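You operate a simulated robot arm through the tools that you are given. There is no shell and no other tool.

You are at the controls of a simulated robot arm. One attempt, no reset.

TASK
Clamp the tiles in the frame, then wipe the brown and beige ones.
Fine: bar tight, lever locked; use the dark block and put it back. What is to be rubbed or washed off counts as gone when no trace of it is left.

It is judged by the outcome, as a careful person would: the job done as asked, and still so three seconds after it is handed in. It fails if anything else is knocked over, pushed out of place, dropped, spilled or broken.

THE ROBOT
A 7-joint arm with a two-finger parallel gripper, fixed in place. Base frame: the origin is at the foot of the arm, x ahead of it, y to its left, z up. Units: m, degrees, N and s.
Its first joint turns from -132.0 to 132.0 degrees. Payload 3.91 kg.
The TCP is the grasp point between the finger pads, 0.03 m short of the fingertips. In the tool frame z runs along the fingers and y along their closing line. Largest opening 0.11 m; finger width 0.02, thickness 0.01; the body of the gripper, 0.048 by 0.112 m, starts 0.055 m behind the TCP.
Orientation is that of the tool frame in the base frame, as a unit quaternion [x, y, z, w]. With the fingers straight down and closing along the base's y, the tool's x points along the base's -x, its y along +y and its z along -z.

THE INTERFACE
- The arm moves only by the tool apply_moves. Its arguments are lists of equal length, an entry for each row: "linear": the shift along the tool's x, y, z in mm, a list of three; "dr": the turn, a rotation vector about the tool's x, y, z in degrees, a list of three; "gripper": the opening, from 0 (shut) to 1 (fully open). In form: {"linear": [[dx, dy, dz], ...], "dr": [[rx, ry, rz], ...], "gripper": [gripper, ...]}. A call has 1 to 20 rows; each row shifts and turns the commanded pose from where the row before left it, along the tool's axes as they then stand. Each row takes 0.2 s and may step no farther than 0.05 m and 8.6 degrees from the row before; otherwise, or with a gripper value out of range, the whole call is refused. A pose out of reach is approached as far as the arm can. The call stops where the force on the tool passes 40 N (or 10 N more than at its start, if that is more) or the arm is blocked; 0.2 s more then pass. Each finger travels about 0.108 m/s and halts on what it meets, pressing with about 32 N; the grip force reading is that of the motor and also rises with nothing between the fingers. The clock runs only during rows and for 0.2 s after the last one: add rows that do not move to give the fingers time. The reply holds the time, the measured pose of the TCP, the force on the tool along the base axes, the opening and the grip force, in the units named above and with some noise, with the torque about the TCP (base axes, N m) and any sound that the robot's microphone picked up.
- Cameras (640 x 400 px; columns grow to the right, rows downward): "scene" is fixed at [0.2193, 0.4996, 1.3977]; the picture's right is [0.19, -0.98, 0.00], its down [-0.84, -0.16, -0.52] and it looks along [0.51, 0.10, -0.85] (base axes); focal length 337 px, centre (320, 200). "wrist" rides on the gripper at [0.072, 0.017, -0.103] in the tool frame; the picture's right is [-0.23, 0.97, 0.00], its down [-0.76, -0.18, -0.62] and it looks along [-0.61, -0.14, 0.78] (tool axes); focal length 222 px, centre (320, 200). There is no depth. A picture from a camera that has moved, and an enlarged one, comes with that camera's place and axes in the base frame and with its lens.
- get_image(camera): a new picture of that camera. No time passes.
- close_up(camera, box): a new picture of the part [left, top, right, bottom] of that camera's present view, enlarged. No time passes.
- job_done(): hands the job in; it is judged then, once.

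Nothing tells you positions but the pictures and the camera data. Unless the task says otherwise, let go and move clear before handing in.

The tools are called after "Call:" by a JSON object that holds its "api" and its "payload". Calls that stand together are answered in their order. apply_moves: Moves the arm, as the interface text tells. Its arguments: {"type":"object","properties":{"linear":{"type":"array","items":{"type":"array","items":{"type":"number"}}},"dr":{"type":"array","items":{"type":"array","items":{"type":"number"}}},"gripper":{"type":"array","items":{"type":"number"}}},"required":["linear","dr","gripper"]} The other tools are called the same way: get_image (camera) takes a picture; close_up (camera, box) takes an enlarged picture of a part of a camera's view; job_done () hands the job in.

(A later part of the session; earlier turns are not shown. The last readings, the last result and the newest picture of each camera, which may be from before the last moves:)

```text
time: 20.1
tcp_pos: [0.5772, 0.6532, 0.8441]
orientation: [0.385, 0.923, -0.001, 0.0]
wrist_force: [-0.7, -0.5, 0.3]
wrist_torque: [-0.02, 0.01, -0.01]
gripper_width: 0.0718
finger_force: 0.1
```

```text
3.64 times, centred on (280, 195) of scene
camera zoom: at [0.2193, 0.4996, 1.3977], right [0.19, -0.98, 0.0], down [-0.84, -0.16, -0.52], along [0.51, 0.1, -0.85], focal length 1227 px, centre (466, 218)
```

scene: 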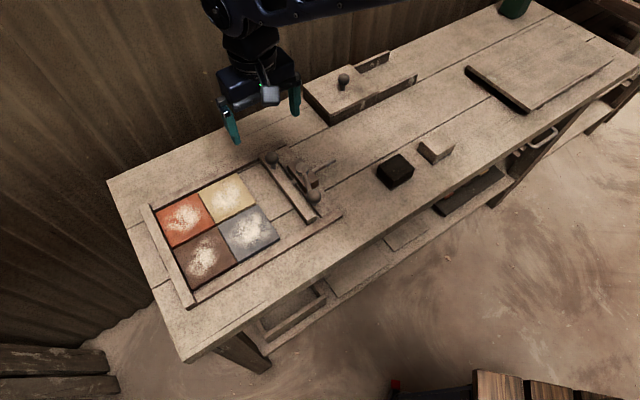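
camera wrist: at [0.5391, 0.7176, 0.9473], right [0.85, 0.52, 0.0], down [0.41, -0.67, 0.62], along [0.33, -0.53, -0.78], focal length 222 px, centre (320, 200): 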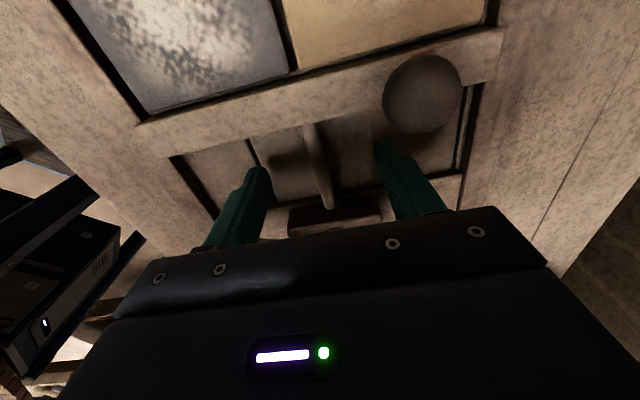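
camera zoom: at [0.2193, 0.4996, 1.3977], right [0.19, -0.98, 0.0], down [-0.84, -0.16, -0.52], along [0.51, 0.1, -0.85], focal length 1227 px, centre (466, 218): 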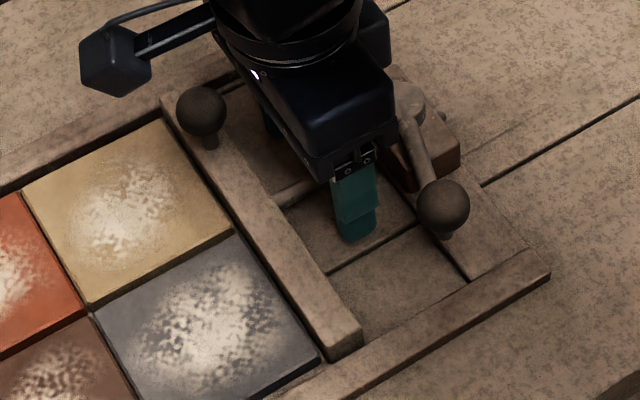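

The fingers straddle the rod cleanly. I'll push toward the tiles, slowing as the fingers meet the bar.

Call:
{"api": "apply_moves", "payload": {"linear": [[8, 0, 0], [6, 0, 0], [3, 0, 0], [2, 0, 0], [2, 0, 0], [1, 0, 0], [1, 0, 0]], "dr": [[0, 0, 0], [0, 0, 0], [0, 0, 0], [0, 0, 0], [0, 0, 0], [0, 0, 0], [0, 0, 0]], "gripper": [0.65, 0.65, 0.65, 0.65, 0.65, 0.65, 0.65]}}

Call:
{"api": "close_up", "payload": {"camera": "wrist", "box": [120, 0, 520, 250]}}

Call:
{"api": "close_up", "payload": {"camera": "scene", "box": [265, 215, 315, 250]}}

```text
time: 21.7
tcp_pos: [0.5651, 0.6675, 0.8422]
orientation: [0.389, 0.921, -0.002, 0.001]
wrist_force: [4.4, -5.7, 2.7]
wrist_torque: [0.16, 0.02, -0.33]
gripper_width: 0.0706
finger_force: 0.2
stopped in row 7: the force on the tool passed its limit at 42 N (the readings are from after the stop); the commanded pose is now the measured one
```

```text
1.60 times, centred on (320, 125) of wrist
camera zoom: at [0.5273, 0.7309, 0.9467], right [0.86, 0.52, 0.0], down [0.4, -0.67, 0.63], along [0.32, -0.54, -0.78], focal length 355 px, centre (320, 320)
```

zoom: 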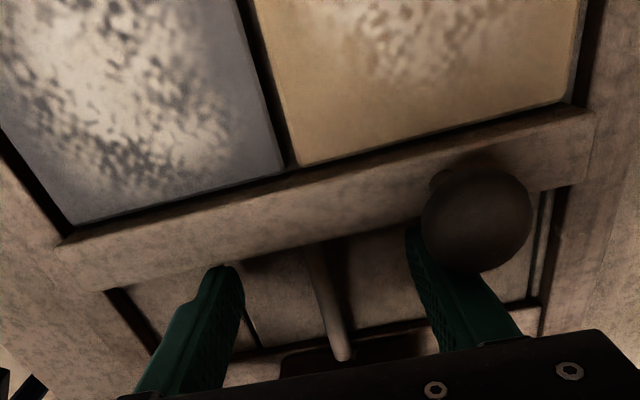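

```text
11.43 times, centred on (290, 232) of scene
camera zoom: at [0.2193, 0.4996, 1.3977], right [0.19, -0.98, 0.0], down [-0.84, -0.16, -0.52], along [0.51, 0.1, -0.85], focal length 3855 px, centre (663, -171)
```

zoom: 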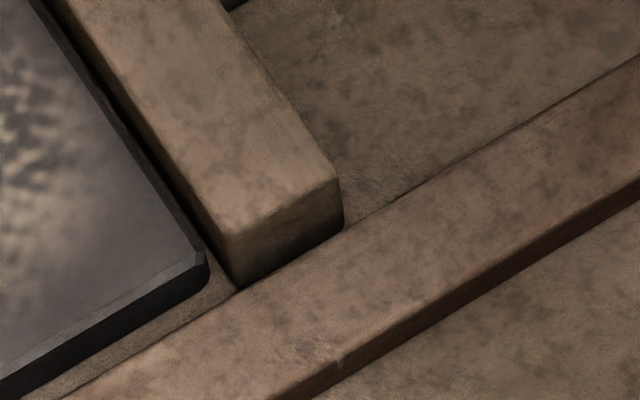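

The bar holds firm at 42 N without shifting, so it is bearing on something solid. I'll back off and lift clear to measure the bar, tiles and frame against each other unobstructed.

Call:
{"api": "apply_moves", "payload": {"linear": [[-15, 0, 0], [0, 0, -40], [0, 0, -40], [0, 0, -40], [-45, -20, 0], [-45, -20, 0], [-45, -20, 0]], "dr": [[0, 0, 0], [0, 0, 0], [0, 0, 0], [0, 0, 0], [0, 0, 0], [0, 0, 0], [0, 0, 0]], "gripper": [0.65, 0.65, 0.65, 0.65, 0.65, 0.65, 0.65]}}

Call:
{"api": "close_up", "payload": {"camera": "scene", "box": [120, 130, 360, 320]}}

Call:
{"api": "close_up", "payload": {"camera": "scene", "box": [200, 150, 280, 200]}}

Call:
{"api": "close_up", "payload": {"camera": "scene", "box": [240, 200, 320, 250]}}

Call:
{"api": "close_up", "payload": {"camera": "scene", "box": [140, 195, 220, 245]}}

Call:
{"api": "close_up", "payload": {"camera": "scene", "box": [160, 255, 240, 305]}}

Call:
{"api": "get_image", "payload": {"camera": "wrist"}}

```text
time: 23.3
tcp_pos: [0.6288, 0.5198, 0.9659]
orientation: [0.387, 0.922, -0.002, 0.001]
wrist_force: [-0.5, 0.3, -0.8]
wrist_torque: [-0.06, -0.04, -0.01]
gripper_width: 0.0714
finger_force: 0.1
```

```text
2.11 times, centred on (240, 225) of scene
camera zoom: at [0.2193, 0.4996, 1.3977], right [0.19, -0.98, 0.0], down [-0.84, -0.16, -0.52], along [0.51, 0.1, -0.85], focal length 710 px, centre (488, 147)
```

zoom: 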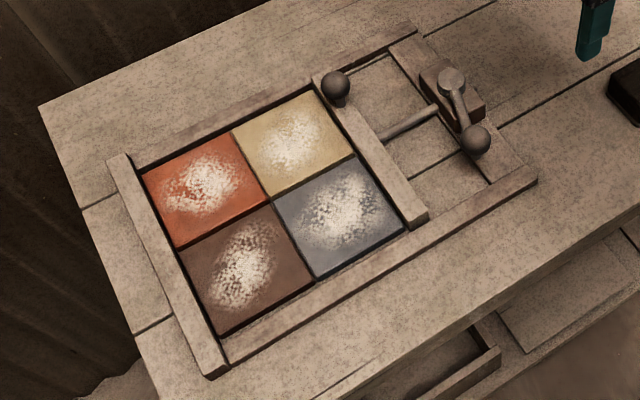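

```text
8.00 times, centred on (240, 175) of scene
camera zoom: at [0.2193, 0.4996, 1.3977], right [0.19, -0.98, 0.0], down [-0.84, -0.16, -0.52], along [0.51, 0.1, -0.85], focal length 2698 px, centre (960, 400)
```

zoom: 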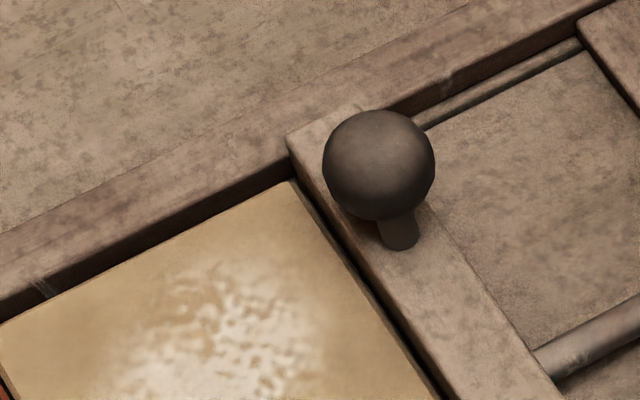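

```text
8.00 times, centred on (280, 225) of scene
camera zoom: at [0.2193, 0.4996, 1.3977], right [0.19, -0.98, 0.0], down [-0.84, -0.16, -0.52], along [0.51, 0.1, -0.85], focal length 2698 px, centre (640, 0)
```

zoom: 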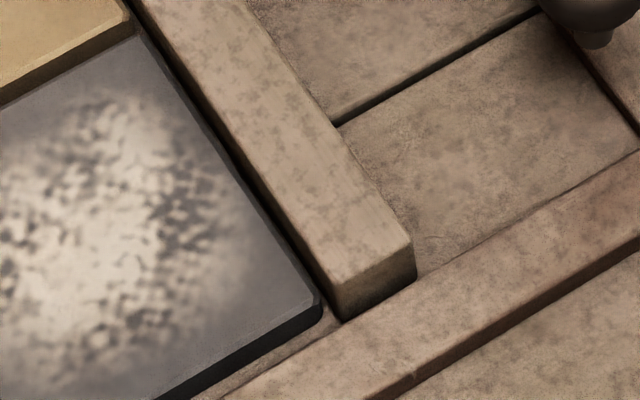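

```text
8.00 times, centred on (180, 220) of scene
camera zoom: at [0.2193, 0.4996, 1.3977], right [0.19, -0.98, 0.0], down [-0.84, -0.16, -0.52], along [0.51, 0.1, -0.85], focal length 2698 px, centre (1440, 40)
```

zoom: 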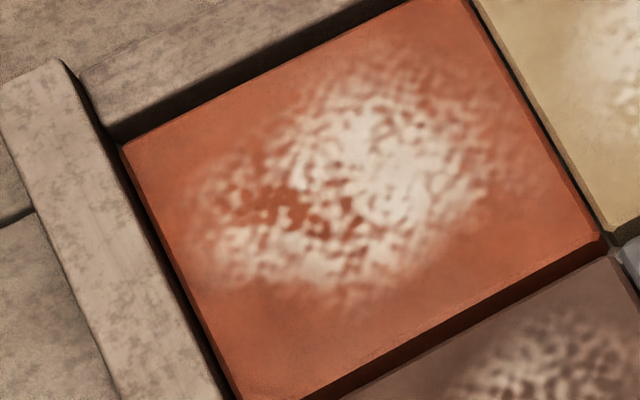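

```text
8.00 times, centred on (200, 280) of scene
camera zoom: at [0.2193, 0.4996, 1.3977], right [0.19, -0.98, 0.0], down [-0.84, -0.16, -0.52], along [0.51, 0.1, -0.85], focal length 2698 px, centre (1280, -440)
```

zoom: 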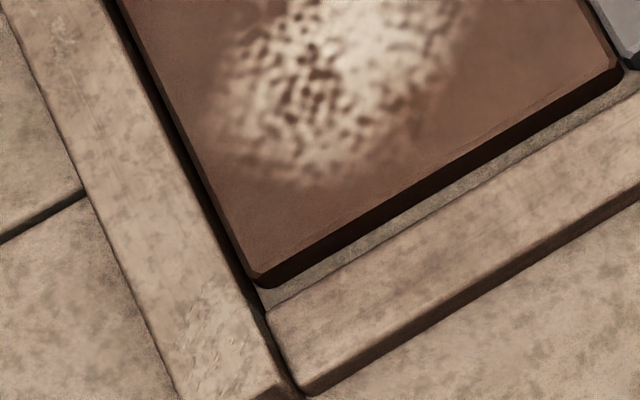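

```text
taken
camera wrist: at [0.5891, 0.5841, 1.0686], right [0.85, 0.52, 0.0], down [0.41, -0.67, 0.63], along [0.32, -0.53, -0.78], focal length 222 px, centre (320, 200)
```

wrist: 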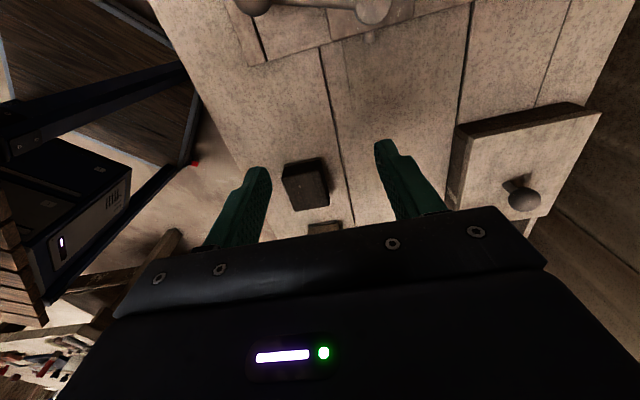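

Allowing for the tile bevels (about 1.4 mm) and the bar's own side face, the bar is in contact with the tiles and takes 40 N without moving, so I take it as tight. Next is the lever: I'll hover over its ball with the fingers set to straddle it along its swing.

Call:
{"api": "apply_moves", "payload": {"linear": [[0, 0, 0], [0, 0, 0], [0, 0, 0], [0, 0, 0], [0, 0, 0], [0, 0, 0], [0, 0, 0], [0, 0, 0], [0, 0, 0], [17.7, 29.2, 0], [17.7, 29.2, 0], [17.7, 29.2, 0], [0, 0, 0]], "dr": [[0, 0, -8.06], [0, 0, -8.06], [0, 0, -8.06], [0, 0, -8.06], [0, 0, -8.06], [0, 0, -8.06], [0, 0, -8.06], [0, 0, -8.06], [0, 0, -8.06], [0, 0, 0], [0, 0, 0], [0, 0, 0], [0, 0, 0]], "gripper": [0.5, 0.5, 0.5, 0.5, 0.5, 0.5, 0.5, 0.5, 0.5, 0.5, 0.5, 0.5, 0.5]}}

Call:
{"api": "get_image", "payload": {"camera": "wrist"}}

Call:
{"api": "close_up", "payload": {"camera": "scene", "box": [240, 130, 360, 230]}}

```text
time: 26.1
tcp_pos: [0.5399, 0.5713, 0.9619]
orientation: [-0.234, 0.972, -0.002, 0.0]
wrist_force: [0.2, 0.4, 0.1]
wrist_torque: [0.0, -0.02, -0.01]
gripper_width: 0.055
finger_force: 0.0
```

```text
taken
camera wrist: at [0.4687, 0.5549, 1.0655], right [-0.24, 0.97, 0.0], down [0.76, 0.19, 0.62], along [0.61, 0.15, -0.78], focal length 222 px, centre (320, 200)
```

wrist: 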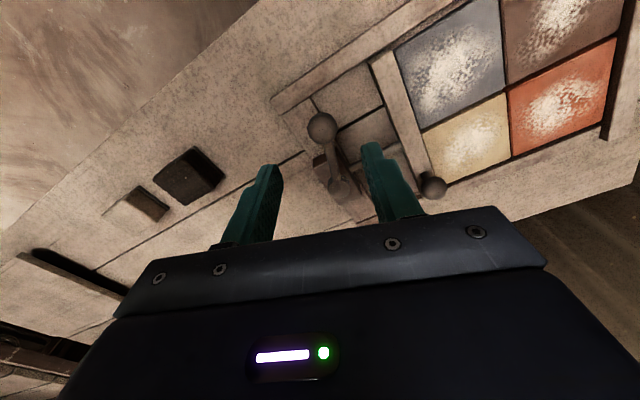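

```text
4.00 times, centred on (300, 180) of scene
camera zoom: at [0.2193, 0.4996, 1.3977], right [0.19, -0.98, 0.0], down [-0.84, -0.16, -0.52], along [0.51, 0.1, -0.85], focal length 1349 px, centre (400, 280)
```

zoom: 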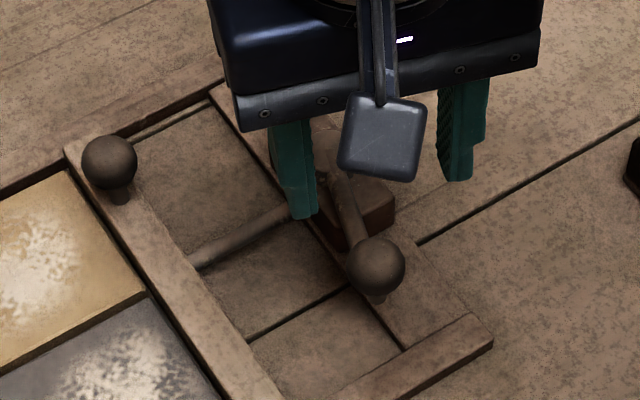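

The lever ball checks out at about (0.539, 0.573, 0.872), directly below the gripper. I'll descend to straddle it.

Call:
{"api": "apply_moves", "payload": {"linear": [[0, 1, 25], [0, 1, 25], [0, 0, 20], [0, 0, 11], [0, 0, 0]], "dr": [[0, 0, 0], [0, 0, 0], [0, 0, 0], [0, 0, 0], [0, 0, 0]], "gripper": [0.5, 0.5, 0.5, 0.5, 0.5]}}

Call:
{"api": "get_image", "payload": {"camera": "wrist"}}

Call:
{"api": "close_up", "payload": {"camera": "scene", "box": [240, 130, 360, 230]}}

```text
time: 27.3
tcp_pos: [0.5387, 0.5737, 0.8826]
orientation: [-0.233, 0.973, -0.001, 0.0]
wrist_force: [0.8, -0.6, -1.1]
wrist_torque: [0.05, -0.01, 0.03]
gripper_width: 0.055
finger_force: 0.0
```

```text
taken
camera wrist: at [0.4669, 0.5572, 0.9848], right [-0.24, 0.97, 0.0], down [0.76, 0.19, 0.62], along [0.61, 0.15, -0.78], focal length 222 px, centre (320, 200)
```

wrist: 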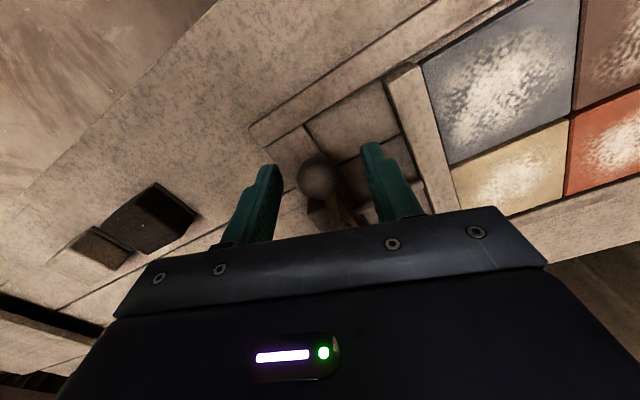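

```text
4.00 times, centred on (300, 180) of scene
camera zoom: at [0.2193, 0.4996, 1.3977], right [0.19, -0.98, 0.0], down [-0.84, -0.16, -0.52], along [0.51, 0.1, -0.85], focal length 1349 px, centre (400, 280)
```

zoom: 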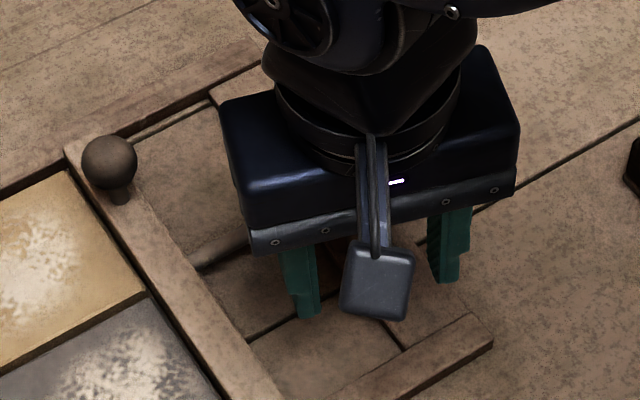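

The ball is centred between the fingers. I'll close to a loose straddle and nudge it a few millimetres away from the tiles to see which way the lever turns.

Call:
{"api": "apply_moves", "payload": {"linear": [[0, 0, 0], [0, 0, 0], [0, -3, 0], [0, -3, 0], [0, -3, 0], [0, -2, 0], [0, 0, 0]], "dr": [[0, 0, 0], [0, 0, 0], [0, 0, 0], [0, 0, 0], [0, 0, 0], [0, 0, 0], [0, 0, 0]], "gripper": [0.28, 0.28, 0.28, 0.28, 0.28, 0.28, 0.28]}}

Call:
{"api": "get_image", "payload": {"camera": "wrist"}}

```text
time: 28.9
tcp_pos: [0.5426, 0.564, 0.8827]
orientation: [-0.233, 0.972, -0.002, 0.0]
wrist_force: [0.1, -0.4, 0.0]
wrist_torque: [0.0, -0.01, 0.02]
gripper_width: 0.0309
finger_force: 0.1
```

```text
taken
camera wrist: at [0.4713, 0.5475, 0.986], right [-0.24, 0.97, 0.0], down [0.76, 0.19, 0.62], along [0.61, 0.15, -0.78], focal length 222 px, centre (320, 200)
```

wrist: 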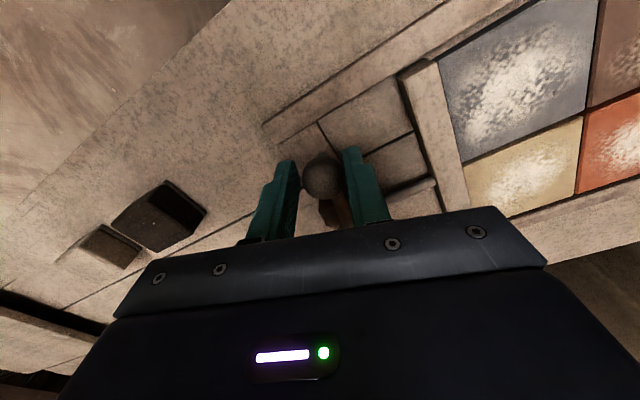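

The ball follows freely with almost no resistance, so the lever swings away from the tiles. I'll carry it around its arc in 6° steps, turning the gripper with it.

Call:
{"api": "apply_moves", "payload": {"linear": [[-0.49, -9.28, 0], [-0.49, -9.28, 0], [-0.49, -9.28, 0], [-0.49, -9.28, 0], [0, 0, 0]], "dr": [[0, 0, -6], [0, 0, -6], [0, 0, -6], [0, 0, -6], [0, 0, 0]], "gripper": [0.28, 0.28, 0.28, 0.28, 0.28]}}

Call:
{"api": "get_image", "payload": {"camera": "wrist"}}

Call:
{"api": "close_up", "payload": {"camera": "scene", "box": [240, 130, 360, 230]}}

```text
time: 30.1
tcp_pos: [0.5681, 0.5357, 0.8825]
orientation: [-0.431, 0.902, -0.002, -0.001]
wrist_force: [-0.7, 0.0, -0.3]
wrist_torque: [0.0, -0.03, 0.03]
gripper_width: 0.031
finger_force: 0.0
```

```text
taken
camera wrist: at [0.5091, 0.4911, 0.9865], right [-0.61, 0.79, 0.0], down [0.62, 0.48, 0.62], along [0.49, 0.38, -0.78], focal length 222 px, centre (320, 200)
```

wrist: 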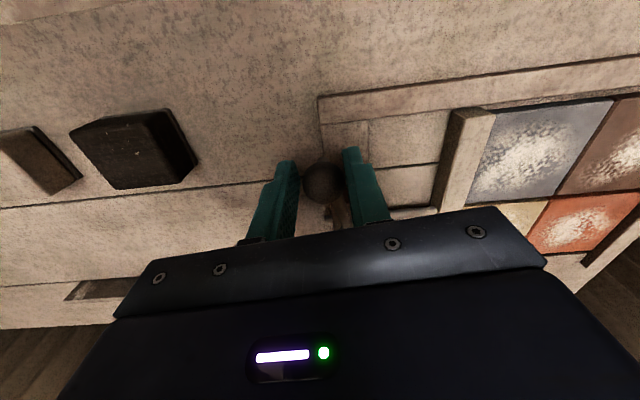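

```text
4.00 times, centred on (300, 180) of scene
camera zoom: at [0.2193, 0.4996, 1.3977], right [0.19, -0.98, 0.0], down [-0.84, -0.16, -0.52], along [0.51, 0.1, -0.85], focal length 1349 px, centre (400, 280)
```

zoom: 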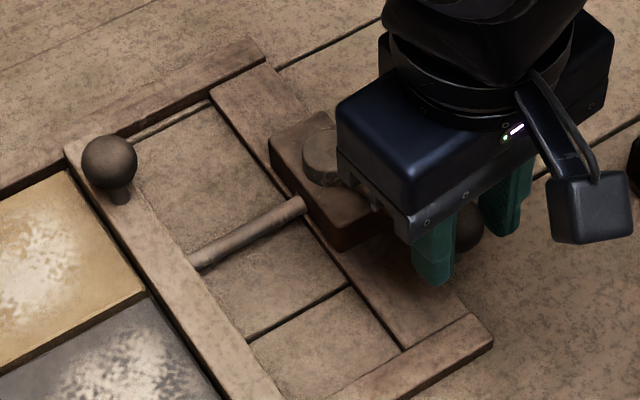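

No resistance so far, and the ball is still captured. Continuing around the arc.

Call:
{"api": "apply_moves", "payload": {"linear": [[-1.0, -9.4, 0], [-1.0, -9.4, 0], [-0.8, -9.4, 0], [-0.6, -9.4, 0], [0, 0, 0]], "dr": [[0, 0, -6], [0, 0, -6], [0, 0, -6], [0, 0, -6], [0, 0, 0]], "gripper": [0.28, 0.28, 0.28, 0.28, 0.28]}}

Call:
{"api": "get_image", "payload": {"camera": "wrist"}}

Call:
{"api": "close_up", "payload": {"camera": "scene", "box": [240, 130, 360, 230]}}

```text
time: 31.0
tcp_pos: [0.5853, 0.5277, 0.8829]
orientation: [-0.572, 0.82, 0.001, -0.001]
wrist_force: [-25.5, 9.7, -0.5]
wrist_torque: [-0.24, 0.57, 0.23]
gripper_width: 0.0443
finger_force: 14.3
stopped in row 4: the force on the tool passed its limit at 45 N (the readings are from after the stop); the commanded pose is now the measured one
```

```text
taken
camera wrist: at [0.5444, 0.4666, 0.9869], right [-0.84, 0.55, 0.0], down [0.43, 0.65, 0.62], along [0.34, 0.52, -0.78], focal length 222 px, centre (320, 200)
```

wrist: 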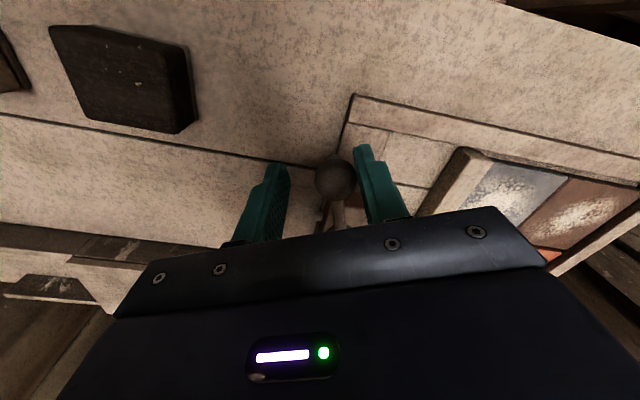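

```text
4.00 times, centred on (300, 180) of scene
camera zoom: at [0.2193, 0.4996, 1.3977], right [0.19, -0.98, 0.0], down [-0.84, -0.16, -0.52], along [0.51, 0.1, -0.85], focal length 1349 px, centre (400, 280)
```

zoom: 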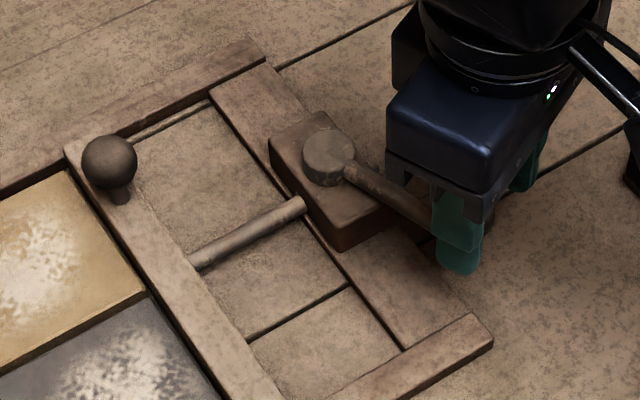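

The lever met a hard stop about 36° around with nothing heard, so this may only be the open limit. I'll relax and swing it the other way, toward the tiles, to find that end.

Call:
{"api": "apply_moves", "payload": {"linear": [[-0.5, 9.4, 0], [-0.5, 9.4, 0], [-0.5, 9.4, 0], [-0.5, 9.4, 0], [-0.5, 9.4, 0], [-0.5, 9.4, 0], [0, 0, 0]], "dr": [[0, 0, 6], [0, 0, 6], [0, 0, 6], [0, 0, 6], [0, 0, 6], [0, 0, 6], [0, 0, 0]], "gripper": [0.28, 0.28, 0.28, 0.28, 0.28, 0.28, 0.28]}}

Call:
{"api": "get_image", "payload": {"camera": "wrist"}}

Call:
{"api": "close_up", "payload": {"camera": "scene", "box": [240, 130, 360, 230]}}

```text
time: 32.6
tcp_pos: [0.5449, 0.5604, 0.8831]
orientation: [-0.288, 0.958, 0.0, -0.002]
wrist_force: [0.5, -0.4, 0.6]
wrist_torque: [0.01, -0.06, -0.01]
gripper_width: 0.0312
finger_force: 0.1
```

```text
taken
camera wrist: at [0.4757, 0.5345, 0.9868], right [-0.35, 0.94, 0.0], down [0.73, 0.27, 0.62], along [0.58, 0.22, -0.78], focal length 222 px, centre (320, 200)
```

wrist: 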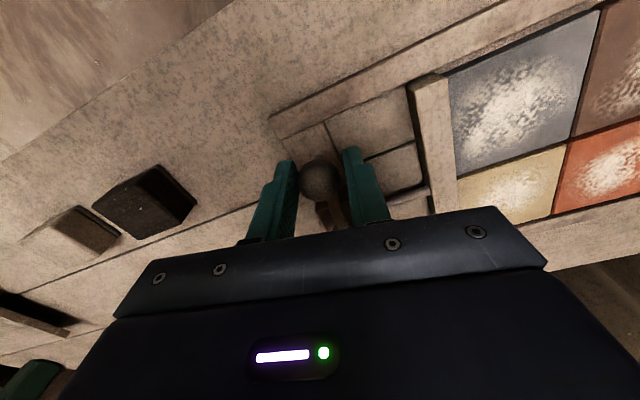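

```text
4.00 times, centred on (300, 180) of scene
camera zoom: at [0.2193, 0.4996, 1.3977], right [0.19, -0.98, 0.0], down [-0.84, -0.16, -0.52], along [0.51, 0.1, -0.85], focal length 1349 px, centre (400, 280)
```

zoom: 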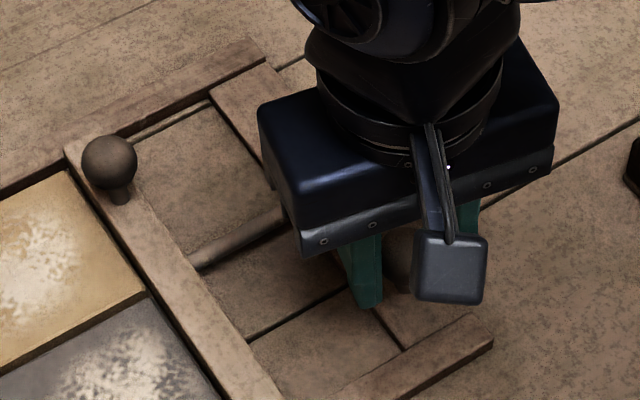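

It follows back freely. Continuing past its starting angle toward the tile side.

Call:
{"api": "apply_moves", "payload": {"linear": [[-0.6, 9.4, 0], [-0.6, 9.4, 0], [-0.6, 9.4, 0], [-0.6, 9.4, 0], [0, 0, 0]], "dr": [[0, 0, 6], [0, 0, 6], [0, 0, 6], [0, 0, 6], [0, 0, 0]], "gripper": [0.28, 0.28, 0.28, 0.28, 0.28]}}

Call:
{"api": "get_image", "payload": {"camera": "wrist"}}

Call:
{"api": "close_up", "payload": {"camera": "scene", "box": [240, 130, 360, 230]}}

```text
time: 33.5
tcp_pos: [0.5373, 0.5829, 0.8821]
orientation: [-0.103, 0.995, -0.004, -0.001]
wrist_force: [2.2, -30.7, 6.8]
wrist_torque: [-0.63, 0.3, -0.13]
gripper_width: 0.0461
finger_force: 15.3
stopped in row 4: the force on the tool passed its limit at 44 N (the readings are from after the stop); the commanded pose is now the measured one
```

```text
taken
camera wrist: at [0.4637, 0.5872, 0.9858], right [0.02, 1.0, -0.01], down [0.78, -0.01, 0.62], along [0.62, -0.02, -0.78], focal length 222 px, centre (320, 200)
```

wrist: 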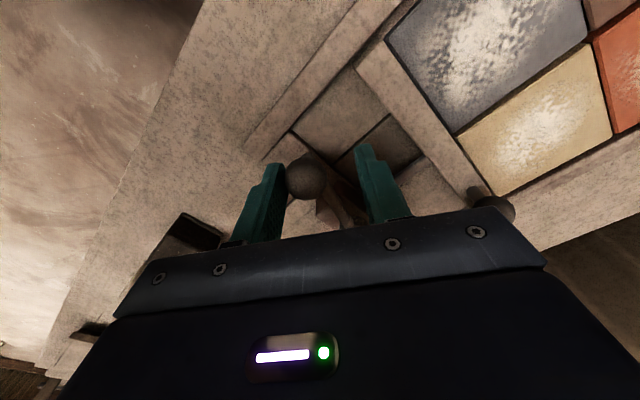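

```text
4.00 times, centred on (300, 180) of scene
camera zoom: at [0.2193, 0.4996, 1.3977], right [0.19, -0.98, 0.0], down [-0.84, -0.16, -0.52], along [0.51, 0.1, -0.85], focal length 1349 px, centre (400, 280)
```

zoom: 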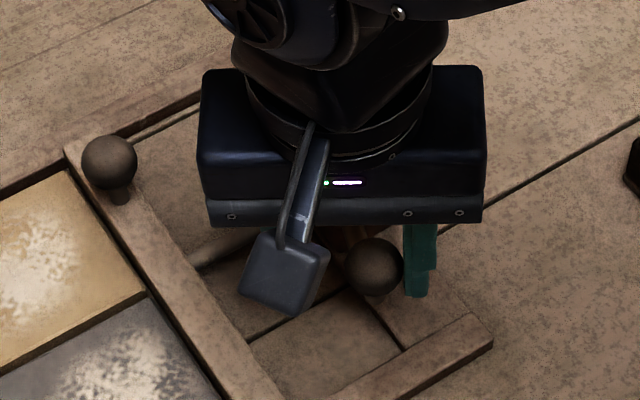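

That end stop is exactly where the lever began, so the start was the open limit and locking must be the other way. I'll re-centre on the ball, grip it properly, and take it round again in fine steps to feel that far end.

Call:
{"api": "apply_moves", "payload": {"linear": [[0, -5, 0], [0, -4.5, 0], [0, 0, 0], [0, 0, 0]], "dr": [[0, 0, 0], [0, 0, 0], [0, 0, -7.5], [0, 0, -7.5]], "gripper": [0.45, 0.45, 0.45, 0.45]}}

Call:
{"api": "get_image", "payload": {"camera": "wrist"}}

```text
time: 34.5
tcp_pos: [0.5395, 0.578, 0.8811]
orientation: [-0.234, 0.972, -0.002, 0.001]
wrist_force: [-0.1, -0.6, 0.5]
wrist_torque: [0.02, 0.03, 0.01]
gripper_width: 0.0493
finger_force: 0.0
```

```text
taken
camera wrist: at [0.4665, 0.5611, 0.9859], right [-0.24, 0.97, 0.0], down [0.76, 0.19, 0.62], along [0.61, 0.15, -0.78], focal length 222 px, centre (320, 200)
```

wrist: 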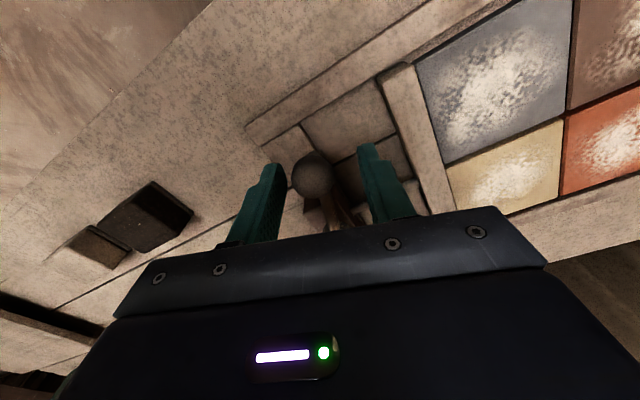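

The ball is about 4 mm off-centre. I'll centre on it and grip.

Call:
{"api": "apply_moves", "payload": {"linear": [[0, -4.2, 0], [0, 0, 0], [0, 0, 0], [0, 0, 0]], "dr": [[0, 0, 0], [0, 0, 0], [0, 0, 0], [0, 0, 0]], "gripper": [0.45, 0.1, 0.1, 0.1]}}

```text
time: 35.5
tcp_pos: [0.5398, 0.5734, 0.8817]
orientation: [-0.232, 0.973, -0.003, 0.0]
wrist_force: [0.8, -4.1, 1.2]
wrist_torque: [-0.12, 0.01, -0.02]
gripper_width: 0.0267
finger_force: 45.2
```

Gripped. Now I'll carry it around the arc in fine steps, watching the force.

Call:
{"api": "apply_moves", "payload": {"linear": [[0, 0, 0], [-0.49, -9.4, 0], [-0.49, -9.4, 0], [-0.49, -9.4, 0], [0, 0, 0]], "dr": [[0, 0, 1.5], [0, 0, -6], [0, 0, -6], [0, 0, -6], [0, 0, 0]], "gripper": [0.1, 0.1, 0.1, 0.1, 0.1]}}

```text
time: 36.7
tcp_pos: [0.5577, 0.5511, 0.8824]
orientation: [-0.371, 0.929, -0.003, -0.001]
wrist_force: [6.6, 5.1, -12.1]
wrist_torque: [0.23, -0.22, -0.05]
gripper_width: 0.0268
finger_force: 44.8
```

Call:
{"api": "apply_moves", "payload": {"linear": [[-0.9, -9.3, 0.3], [-0.7, -6.2, 0.2], [-0.2, -3.1, 0], [0, 0, 0]], "dr": [[0, 0, -6], [0, 0, -4], [0, 0, -2], [0, 0, 0]], "gripper": [0.1, 0.1, 0.1, 0.1]}}

```text
time: 37.7
tcp_pos: [0.5709, 0.5407, 0.8838]
orientation: [-0.466, 0.885, -0.002, 0.0]
wrist_force: [3.4, 8.3, 2.4]
wrist_torque: [0.0, -0.01, 0.11]
gripper_width: 0.0268
finger_force: 45.2
```

Call:
{"api": "apply_moves", "payload": {"linear": [[-0.6, -3.1, 0], [-0.4, -3.1, 0], [0, 0, 0]], "dr": [[0, 0, -2], [0, 0, -2], [0, 0, 0]], "gripper": [0.1, 0.1, 0.1]}}

Call:
{"api": "apply_moves", "payload": {"linear": [[-0.4, -2.4, 0], [0, 0, 0]], "dr": [[0, 0, -1.5], [0, 0, 0]], "gripper": [0.1, 0.1]}}

Call:
{"api": "apply_moves", "payload": {"linear": [[-0.3, -2.4, 0], [0, 0, 0]], "dr": [[0, 0, -1.5], [0, 0, 0]], "gripper": [0.1, 0.1]}}

```text
time: 38.5
tcp_pos: [0.5764, 0.5364, 0.8828]
orientation: [-0.495, 0.869, -0.002, 0.0]
wrist_force: [2.0, -0.7, 8.8]
wrist_torque: [-0.1, 0.02, -0.25]
gripper_width: 0.0271
finger_force: 44.5
```

```text
time: 39.1
tcp_pos: [0.5779, 0.5365, 0.8822]
orientation: [-0.507, 0.862, -0.002, -0.002]
wrist_force: [-8.8, -1.0, 7.3]
wrist_torque: [-0.05, 0.17, 0.02]
gripper_width: 0.0268
finger_force: 44.6
```

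```text
time: 39.7
tcp_pos: [0.5778, 0.5359, 0.8825]
orientation: [-0.52, 0.854, -0.001, -0.001]
wrist_force: [-26.7, 7.6, 7.0]
wrist_torque: [0.08, 0.45, 0.22]
gripper_width: 0.0267
finger_force: 45.1
```

It stops firmly at about 241° with only tangential load building. I'll press a little more to see whether it is a hard stop or gives way into a lock.

Call:
{"api": "apply_moves", "payload": {"linear": [[-0.2, -1.5, 0], [0, 0, 0]], "dr": [[0, 0, -1], [0, 0, 0]], "gripper": [0.1, 0.1]}}

Call:
{"api": "close_up", "payload": {"camera": "scene", "box": [240, 130, 360, 230]}}

Call:
{"api": "close_up", "payload": {"camera": "wrist", "box": [220, 90, 460, 240]}}

```text
time: 40.2
tcp_pos: [0.5775, 0.5369, 0.8827]
orientation: [-0.526, 0.85, -0.002, -0.003]
wrist_force: [-10.6, 2.8, 3.5]
wrist_torque: [-0.13, 0.22, 0.04]
gripper_width: 0.0266
finger_force: 44.8
stopped in row 2: the force on the tool passed its limit at 42 N (the readings are from after the stop); the commanded pose is now the measured one
```

```text
4.00 times, centred on (300, 180) of scene
camera zoom: at [0.2193, 0.4996, 1.3977], right [0.19, -0.98, 0.0], down [-0.84, -0.16, -0.52], along [0.51, 0.1, -0.85], focal length 1349 px, centre (400, 280)
```

zoom: 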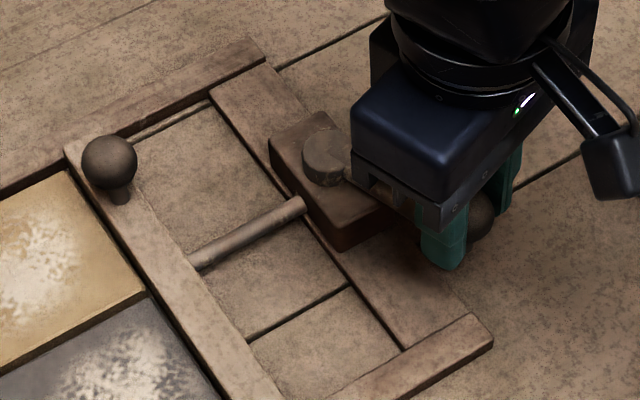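

```text
2.67 times, centred on (340, 165) of wrist
camera zoom: at [0.5311, 0.4809, 0.9863], right [-0.77, 0.64, 0.0], down [0.5, 0.61, 0.62], along [0.39, 0.48, -0.78], focal length 592 px, centre (267, 293)
```

zoom: 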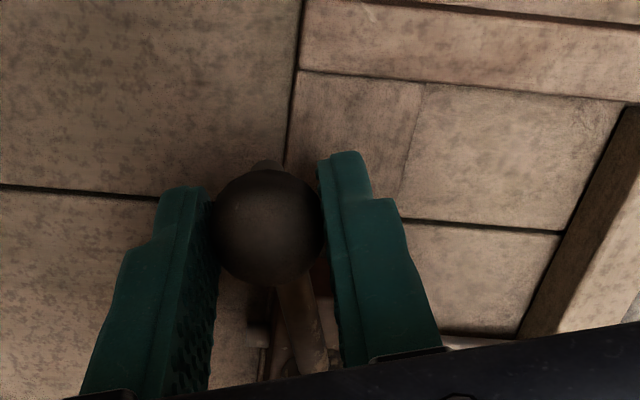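

It's a hard stop. I'll let go, lift, and check that the lever stays there.

Call:
{"api": "apply_moves", "payload": {"linear": [[0, 0, 0], [0, 0, 0], [0, 0, -30], [0, 0, -40], [0, 0, -20]], "dr": [[0, 0, 0], [0, 0, 0], [0, 0, 0], [0, 0, 0], [0, 0, 0]], "gripper": [0.45, 0.45, 0.5, 0.5, 0.5]}}

Call:
{"api": "get_image", "payload": {"camera": "wrist"}}

Call:
{"api": "close_up", "payload": {"camera": "scene", "box": [240, 130, 360, 230]}}

```text
time: 41.4
tcp_pos: [0.5793, 0.5349, 0.9716]
orientation: [-0.526, 0.851, -0.001, -0.002]
wrist_force: [-0.1, 0.3, -0.6]
wrist_torque: [0.01, 0.03, -0.03]
gripper_width: 0.0548
finger_force: 0.0
```

```text
taken
camera wrist: at [0.5327, 0.4799, 1.0759], right [-0.77, 0.64, 0.0], down [0.5, 0.61, 0.62], along [0.4, 0.48, -0.79], focal length 222 px, centre (320, 200)
```

wrist: 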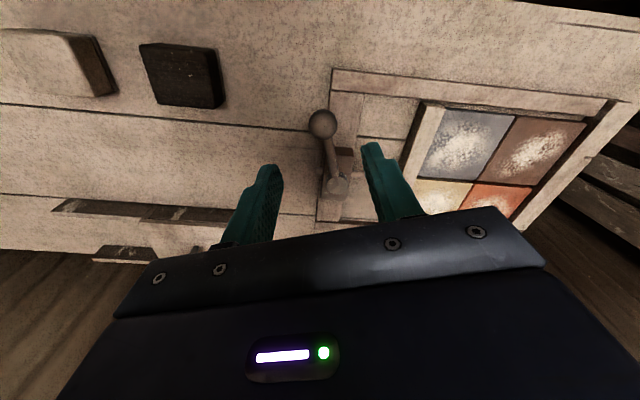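

```text
4.00 times, centred on (300, 180) of scene
camera zoom: at [0.2193, 0.4996, 1.3977], right [0.19, -0.98, 0.0], down [-0.84, -0.16, -0.52], along [0.51, 0.1, -0.85], focal length 1349 px, centre (400, 280)
```

zoom: 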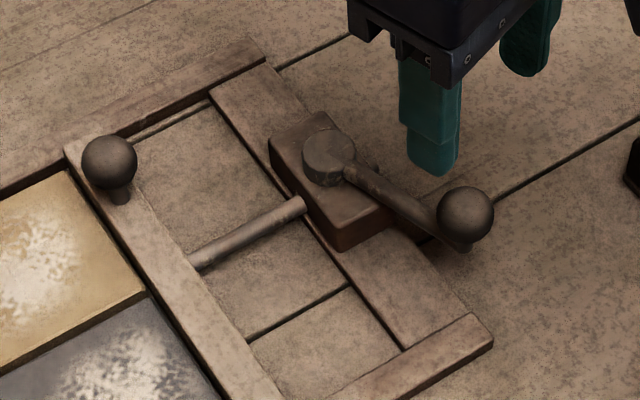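

The lever holds its position. I'll return to the bar knob and give it a light tug back toward the clamp to test whether the bar is really locked.

Call:
{"api": "apply_moves", "payload": {"linear": [[0, 0, 0], [0, 0, 0], [0, 0, 0], [-32.3, 31.9, 0], [-32.3, 31.9, 0], [-32.3, 31.9, 0], [-32.3, 31.9, 0], [0, 0, 0]], "dr": [[0, 0, 6.2], [0, 0, 6.2], [0, 0, 6.1], [0, 0, 0], [0, 0, 0], [0, 0, 0], [0, 0, 0], [0, 0, 0]], "gripper": [0.5, 0.5, 0.5, 0.5, 0.5, 0.5, 0.5, 0.5]}}

Call:
{"api": "get_image", "payload": {"camera": "wrist"}}

```text
time: 43.2
tcp_pos: [0.5803, 0.7178, 0.9692]
orientation: [-0.382, 0.924, -0.001, -0.001]
wrist_force: [-0.1, -0.2, 0.1]
wrist_torque: [-0.01, 0.01, -0.02]
gripper_width: 0.055
finger_force: 0.0
```

```text
taken
camera wrist: at [0.5173, 0.6792, 1.0735], right [-0.53, 0.85, 0.0], down [0.67, 0.42, 0.62], along [0.53, 0.33, -0.78], focal length 222 px, centre (320, 200)
```

wrist: 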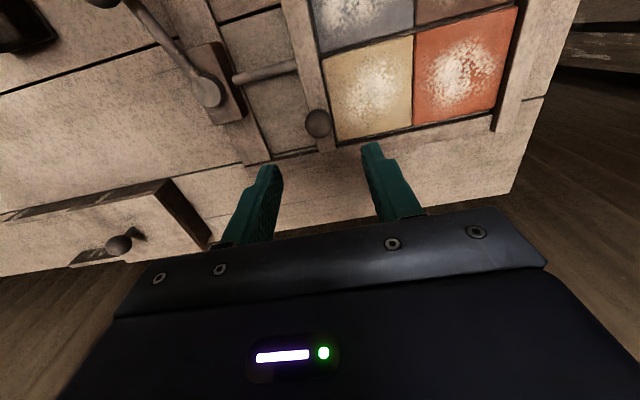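

Call:
{"api": "close_up", "payload": {"camera": "wrist", "box": [280, 0, 360, 150]}}

Call:
{"api": "close_up", "payload": {"camera": "wrist", "box": [300, 60, 370, 140]}}

Call:
{"api": "close_up", "payload": {"camera": "wrist", "box": [390, 0, 530, 130]}}

```text
2.67 times, centred on (320, 75) of wrist
camera zoom: at [0.5173, 0.6792, 1.0735], right [-0.53, 0.85, 0.0], down [0.67, 0.42, 0.62], along [0.53, 0.33, -0.78], focal length 592 px, centre (320, 533)
```

zoom: 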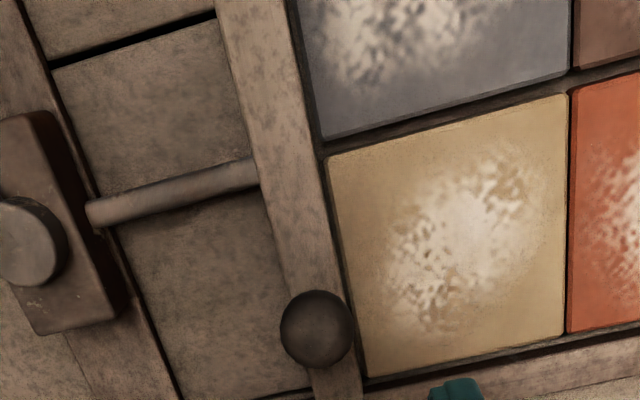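

```text
5.00 times, centred on (335, 100) of wrist
camera zoom: at [0.5173, 0.6792, 1.0735], right [-0.53, 0.85, 0.0], down [0.67, 0.42, 0.62], along [0.53, 0.33, -0.78], focal length 1111 px, centre (245, 700)
```

zoom: 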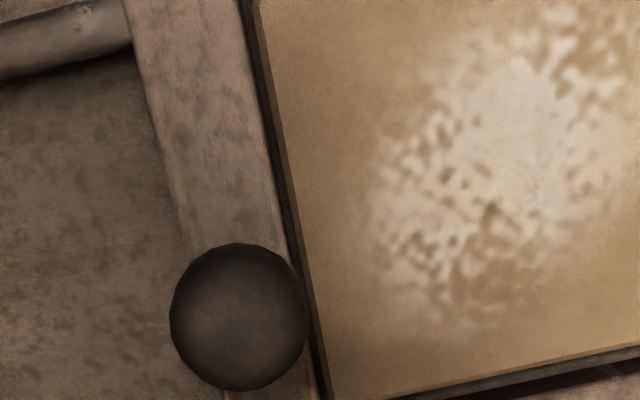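

```text
3.08 times, centred on (460, 65) of wrist
camera zoom: at [0.5173, 0.6792, 1.0735], right [-0.53, 0.85, 0.0], down [0.67, 0.42, 0.62], along [0.53, 0.33, -0.78], focal length 684 px, centre (-111, 615)
```

zoom: 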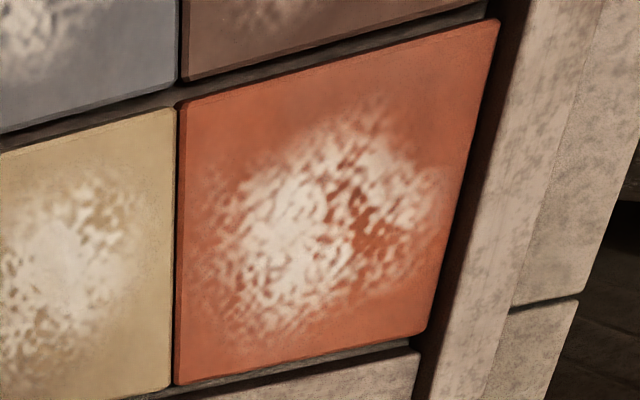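

From above the tiles clearly touch each other along the clamping direction, and the bar touches the beige tile. I'll descend on the knob to tug-test the lock.

Call:
{"api": "apply_moves", "payload": {"linear": [[0, 0, 25], [0, 0, 25], [0, 0, 25], [0, 0, 15], [0, 0, 7], [0, 0, 0], [0, 0, 0]], "dr": [[0, 0, 0], [0, 0, 0], [0, 0, 0], [0, 0, 0], [0, 0, 0], [0, 0, 0], [0, 0, 0]], "gripper": [0.5, 0.5, 0.5, 0.5, 0.5, 0.3, 0.3]}}

Call:
{"api": "apply_moves", "payload": {"linear": [[0, -3, 0], [0, -2, 0], [0, 0, 0]], "dr": [[0, 0, 0], [0, 0, 0], [0, 0, 0]], "gripper": [0.3, 0.3, 0.3]}}

Call:
{"api": "close_up", "payload": {"camera": "wrist", "box": [220, 60, 460, 220]}}

```text
time: 44.8
tcp_pos: [0.5796, 0.7183, 0.875]
orientation: [-0.383, 0.924, -0.001, -0.001]
wrist_force: [0.3, -0.3, -0.2]
wrist_torque: [0.05, -0.01, 0.01]
gripper_width: 0.0333
finger_force: 0.5
```

```text
time: 45.6
tcp_pos: [0.583, 0.7143, 0.8751]
orientation: [-0.382, 0.924, -0.002, -0.002]
wrist_force: [-1.3, 0.7, -0.3]
wrist_torque: [0.04, 0.01, 0.04]
gripper_width: 0.0328
finger_force: 0.0
```

```text
2.50 times, centred on (340, 140) of wrist
camera zoom: at [0.5208, 0.6763, 0.9784], right [-0.53, 0.85, 0.0], down [0.67, 0.42, 0.62], along [0.53, 0.33, -0.78], focal length 555 px, centre (270, 350)
```

zoom: 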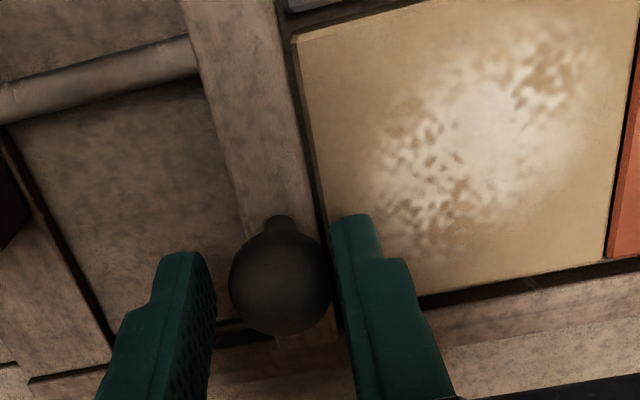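

The finger has just touched the tile side of the knob. I'll pull 3 mm more.

Call:
{"api": "apply_moves", "payload": {"linear": [[0, -1.5, 0], [0, -1.5, 0], [0, 0, 0]], "dr": [[0, 0, 0], [0, 0, 0], [0, 0, 0]], "gripper": [0.3, 0.3, 0.3]}}

Call:
{"api": "close_up", "payload": {"camera": "wrist", "box": [220, 60, 460, 220]}}

```text
time: 46.4
tcp_pos: [0.5853, 0.7123, 0.8742]
orientation: [-0.383, 0.924, -0.001, -0.003]
wrist_force: [-5.8, 1.6, -0.5]
wrist_torque: [0.07, 0.1, 0.03]
gripper_width: 0.0355
finger_force: 2.6
```

```text
2.50 times, centred on (340, 140) of wrist
camera zoom: at [0.5227, 0.6745, 0.9783], right [-0.53, 0.85, 0.0], down [0.67, 0.42, 0.62], along [0.53, 0.33, -0.78], focal length 555 px, centre (270, 350)
```

zoom: 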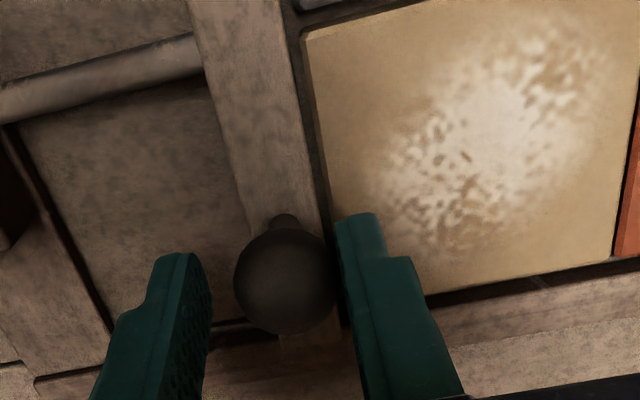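

The bar resists about 5 N without moving, where earlier it slid freely. I'll pull a bit more to be sure.

Call:
{"api": "apply_moves", "payload": {"linear": [[0, -2, 0], [0, -2, 0], [0, 0, 0]], "dr": [[0, 0, 0], [0, 0, 0], [0, 0, 0]], "gripper": [0.3, 0.3, 0.3]}}

Call:
{"api": "close_up", "payload": {"camera": "wrist", "box": [220, 60, 460, 220]}}

Call:
{"api": "close_up", "payload": {"camera": "scene", "box": [240, 200, 320, 250]}}

```text
time: 47.2
tcp_pos: [0.5888, 0.7098, 0.8744]
orientation: [-0.382, 0.924, -0.002, -0.002]
wrist_force: [-8.3, 4.7, -2.3]
wrist_torque: [0.17, 0.05, 0.06]
gripper_width: 0.0379
finger_force: 5.3
```

```text
2.50 times, centred on (340, 140) of wrist
camera zoom: at [0.5258, 0.6714, 0.9784], right [-0.53, 0.85, 0.0], down [0.67, 0.42, 0.62], along [0.53, 0.33, -0.78], focal length 555 px, centre (270, 350)
```

zoom: 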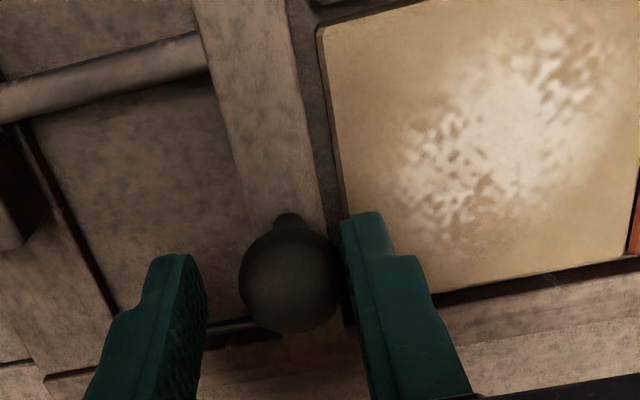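

```text
8.00 times, centred on (280, 225) of scene
camera zoom: at [0.2193, 0.4996, 1.3977], right [0.19, -0.98, 0.0], down [-0.84, -0.16, -0.52], along [0.51, 0.1, -0.85], focal length 2698 px, centre (640, 0)
```

zoom: 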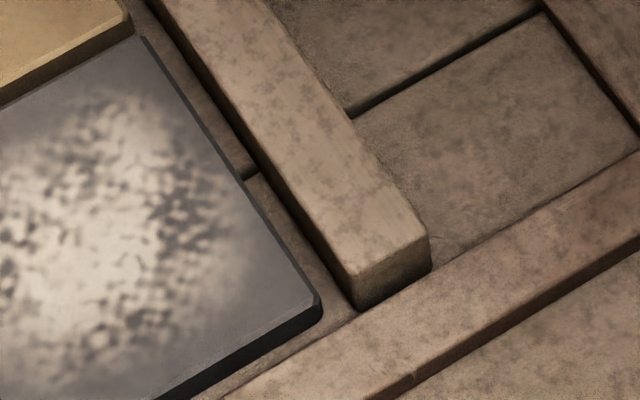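

The bar crept back several millimetres, so the lever at that far stop does not lock it. I'll stop pulling and look at the lever mechanism more closely before deciding.

Call:
{"api": "apply_moves", "payload": {"linear": [[0, 3, 0], [0, 0, 0], [0, 0, -30], [0, 0, -40], [45, 0, -20], [45, -10, 0], [45, -10, 0]], "dr": [[0, 0, 0], [0, 0, 0], [0, 0, 0], [0, 0, 0], [0, 0, 0], [0, 0, 0], [0, 0, 0]], "gripper": [0.45, 0.45, 0.5, 0.5, 0.5, 0.5, 0.5]}}

Call:
{"api": "get_image", "payload": {"camera": "wrist"}}

Call:
{"api": "close_up", "payload": {"camera": "scene", "box": [260, 140, 340, 210]}}

```text
time: 48.8
tcp_pos: [0.5046, 0.6009, 0.9612]
orientation: [-0.384, 0.924, -0.002, -0.002]
wrist_force: [-0.8, 0.0, -0.3]
wrist_torque: [0.01, 0.01, 0.02]
gripper_width: 0.055
finger_force: 0.0
```

```text
taken
camera wrist: at [0.4427, 0.5632, 1.0664], right [-0.53, 0.85, 0.0], down [0.67, 0.42, 0.62], along [0.53, 0.33, -0.79], focal length 222 px, centre (320, 200)
```

wrist: 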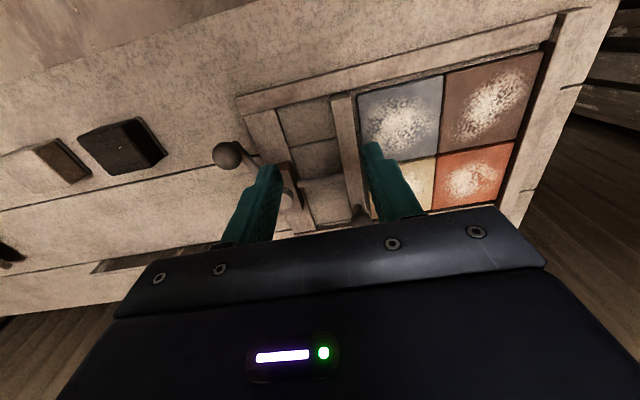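

```text
5.71 times, centred on (300, 175) of scene
camera zoom: at [0.2193, 0.4996, 1.3977], right [0.19, -0.98, 0.0], down [-0.84, -0.16, -0.52], along [0.51, 0.1, -0.85], focal length 1928 px, centre (434, 343)
```

zoom: 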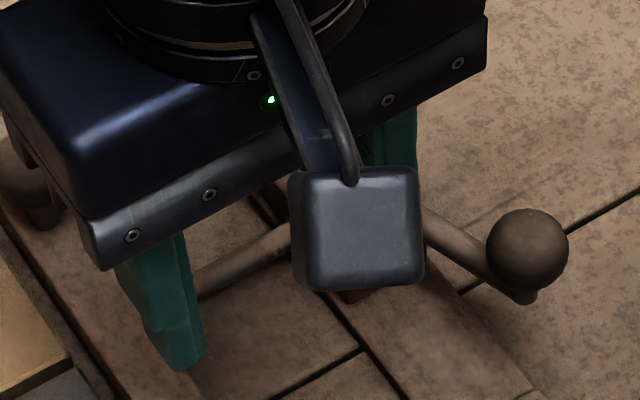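

Call:
{"api": "apply_moves", "payload": {"linear": [[-29, -24.6, 5], [-29, -24.6, 5], [-29, -24.6, 5]], "dr": [[0, 0, 0], [0, 0, 0], [0, 0, 0]], "gripper": [1, 1, 1]}}

Call:
{"api": "get_image", "payload": {"camera": "wrist"}}

Call:
{"api": "close_up", "payload": {"camera": "wrist", "box": [250, 60, 410, 170]}}

Call:
{"api": "close_up", "payload": {"camera": "scene", "box": [260, 140, 340, 210]}}

```text
time: 49.6
tcp_pos: [0.6205, 0.6134, 0.9485]
orientation: [-0.384, 0.924, -0.002, -0.001]
wrist_force: [-0.3, 0.6, 0.8]
wrist_torque: [-0.02, -0.02, 0.0]
gripper_width: 0.1104
finger_force: 0.0
```

```text
taken
camera wrist: at [0.5572, 0.5747, 1.0527], right [-0.53, 0.85, 0.0], down [0.66, 0.42, 0.62], along [0.53, 0.33, -0.78], focal length 222 px, centre (320, 200)
```

wrist: 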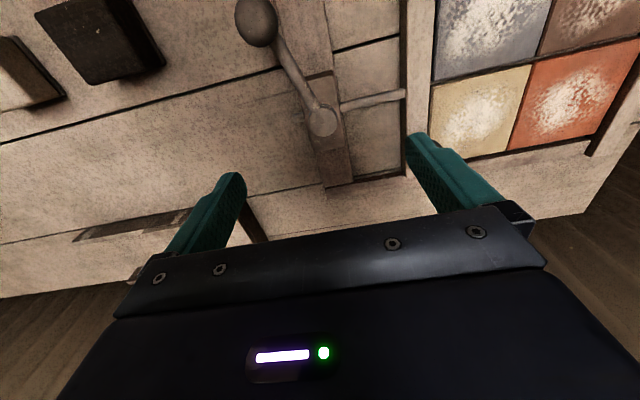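

```text
3.64 times, centred on (330, 115) of wrist
camera zoom: at [0.5572, 0.5747, 1.0527], right [-0.53, 0.85, 0.0], down [0.66, 0.42, 0.62], along [0.53, 0.33, -0.78], focal length 808 px, centre (284, 509)
```

zoom: 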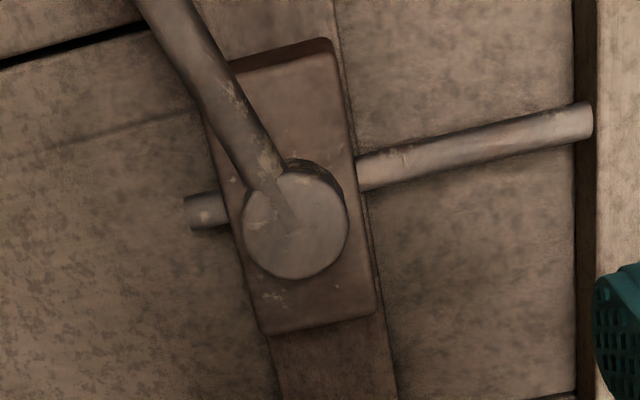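

```text
5.71 times, centred on (300, 175) of scene
camera zoom: at [0.2193, 0.4996, 1.3977], right [0.19, -0.98, 0.0], down [-0.84, -0.16, -0.52], along [0.51, 0.1, -0.85], focal length 1928 px, centre (434, 343)
```

zoom: 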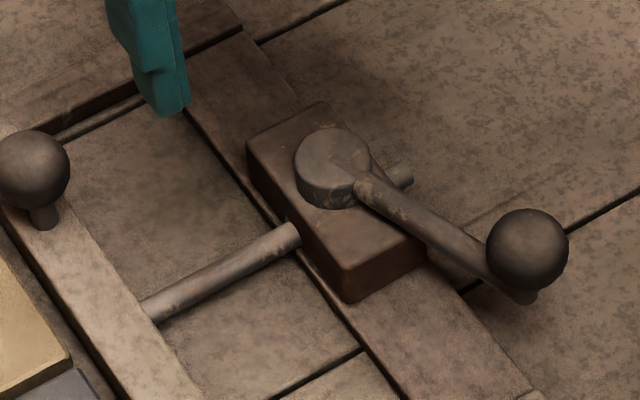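

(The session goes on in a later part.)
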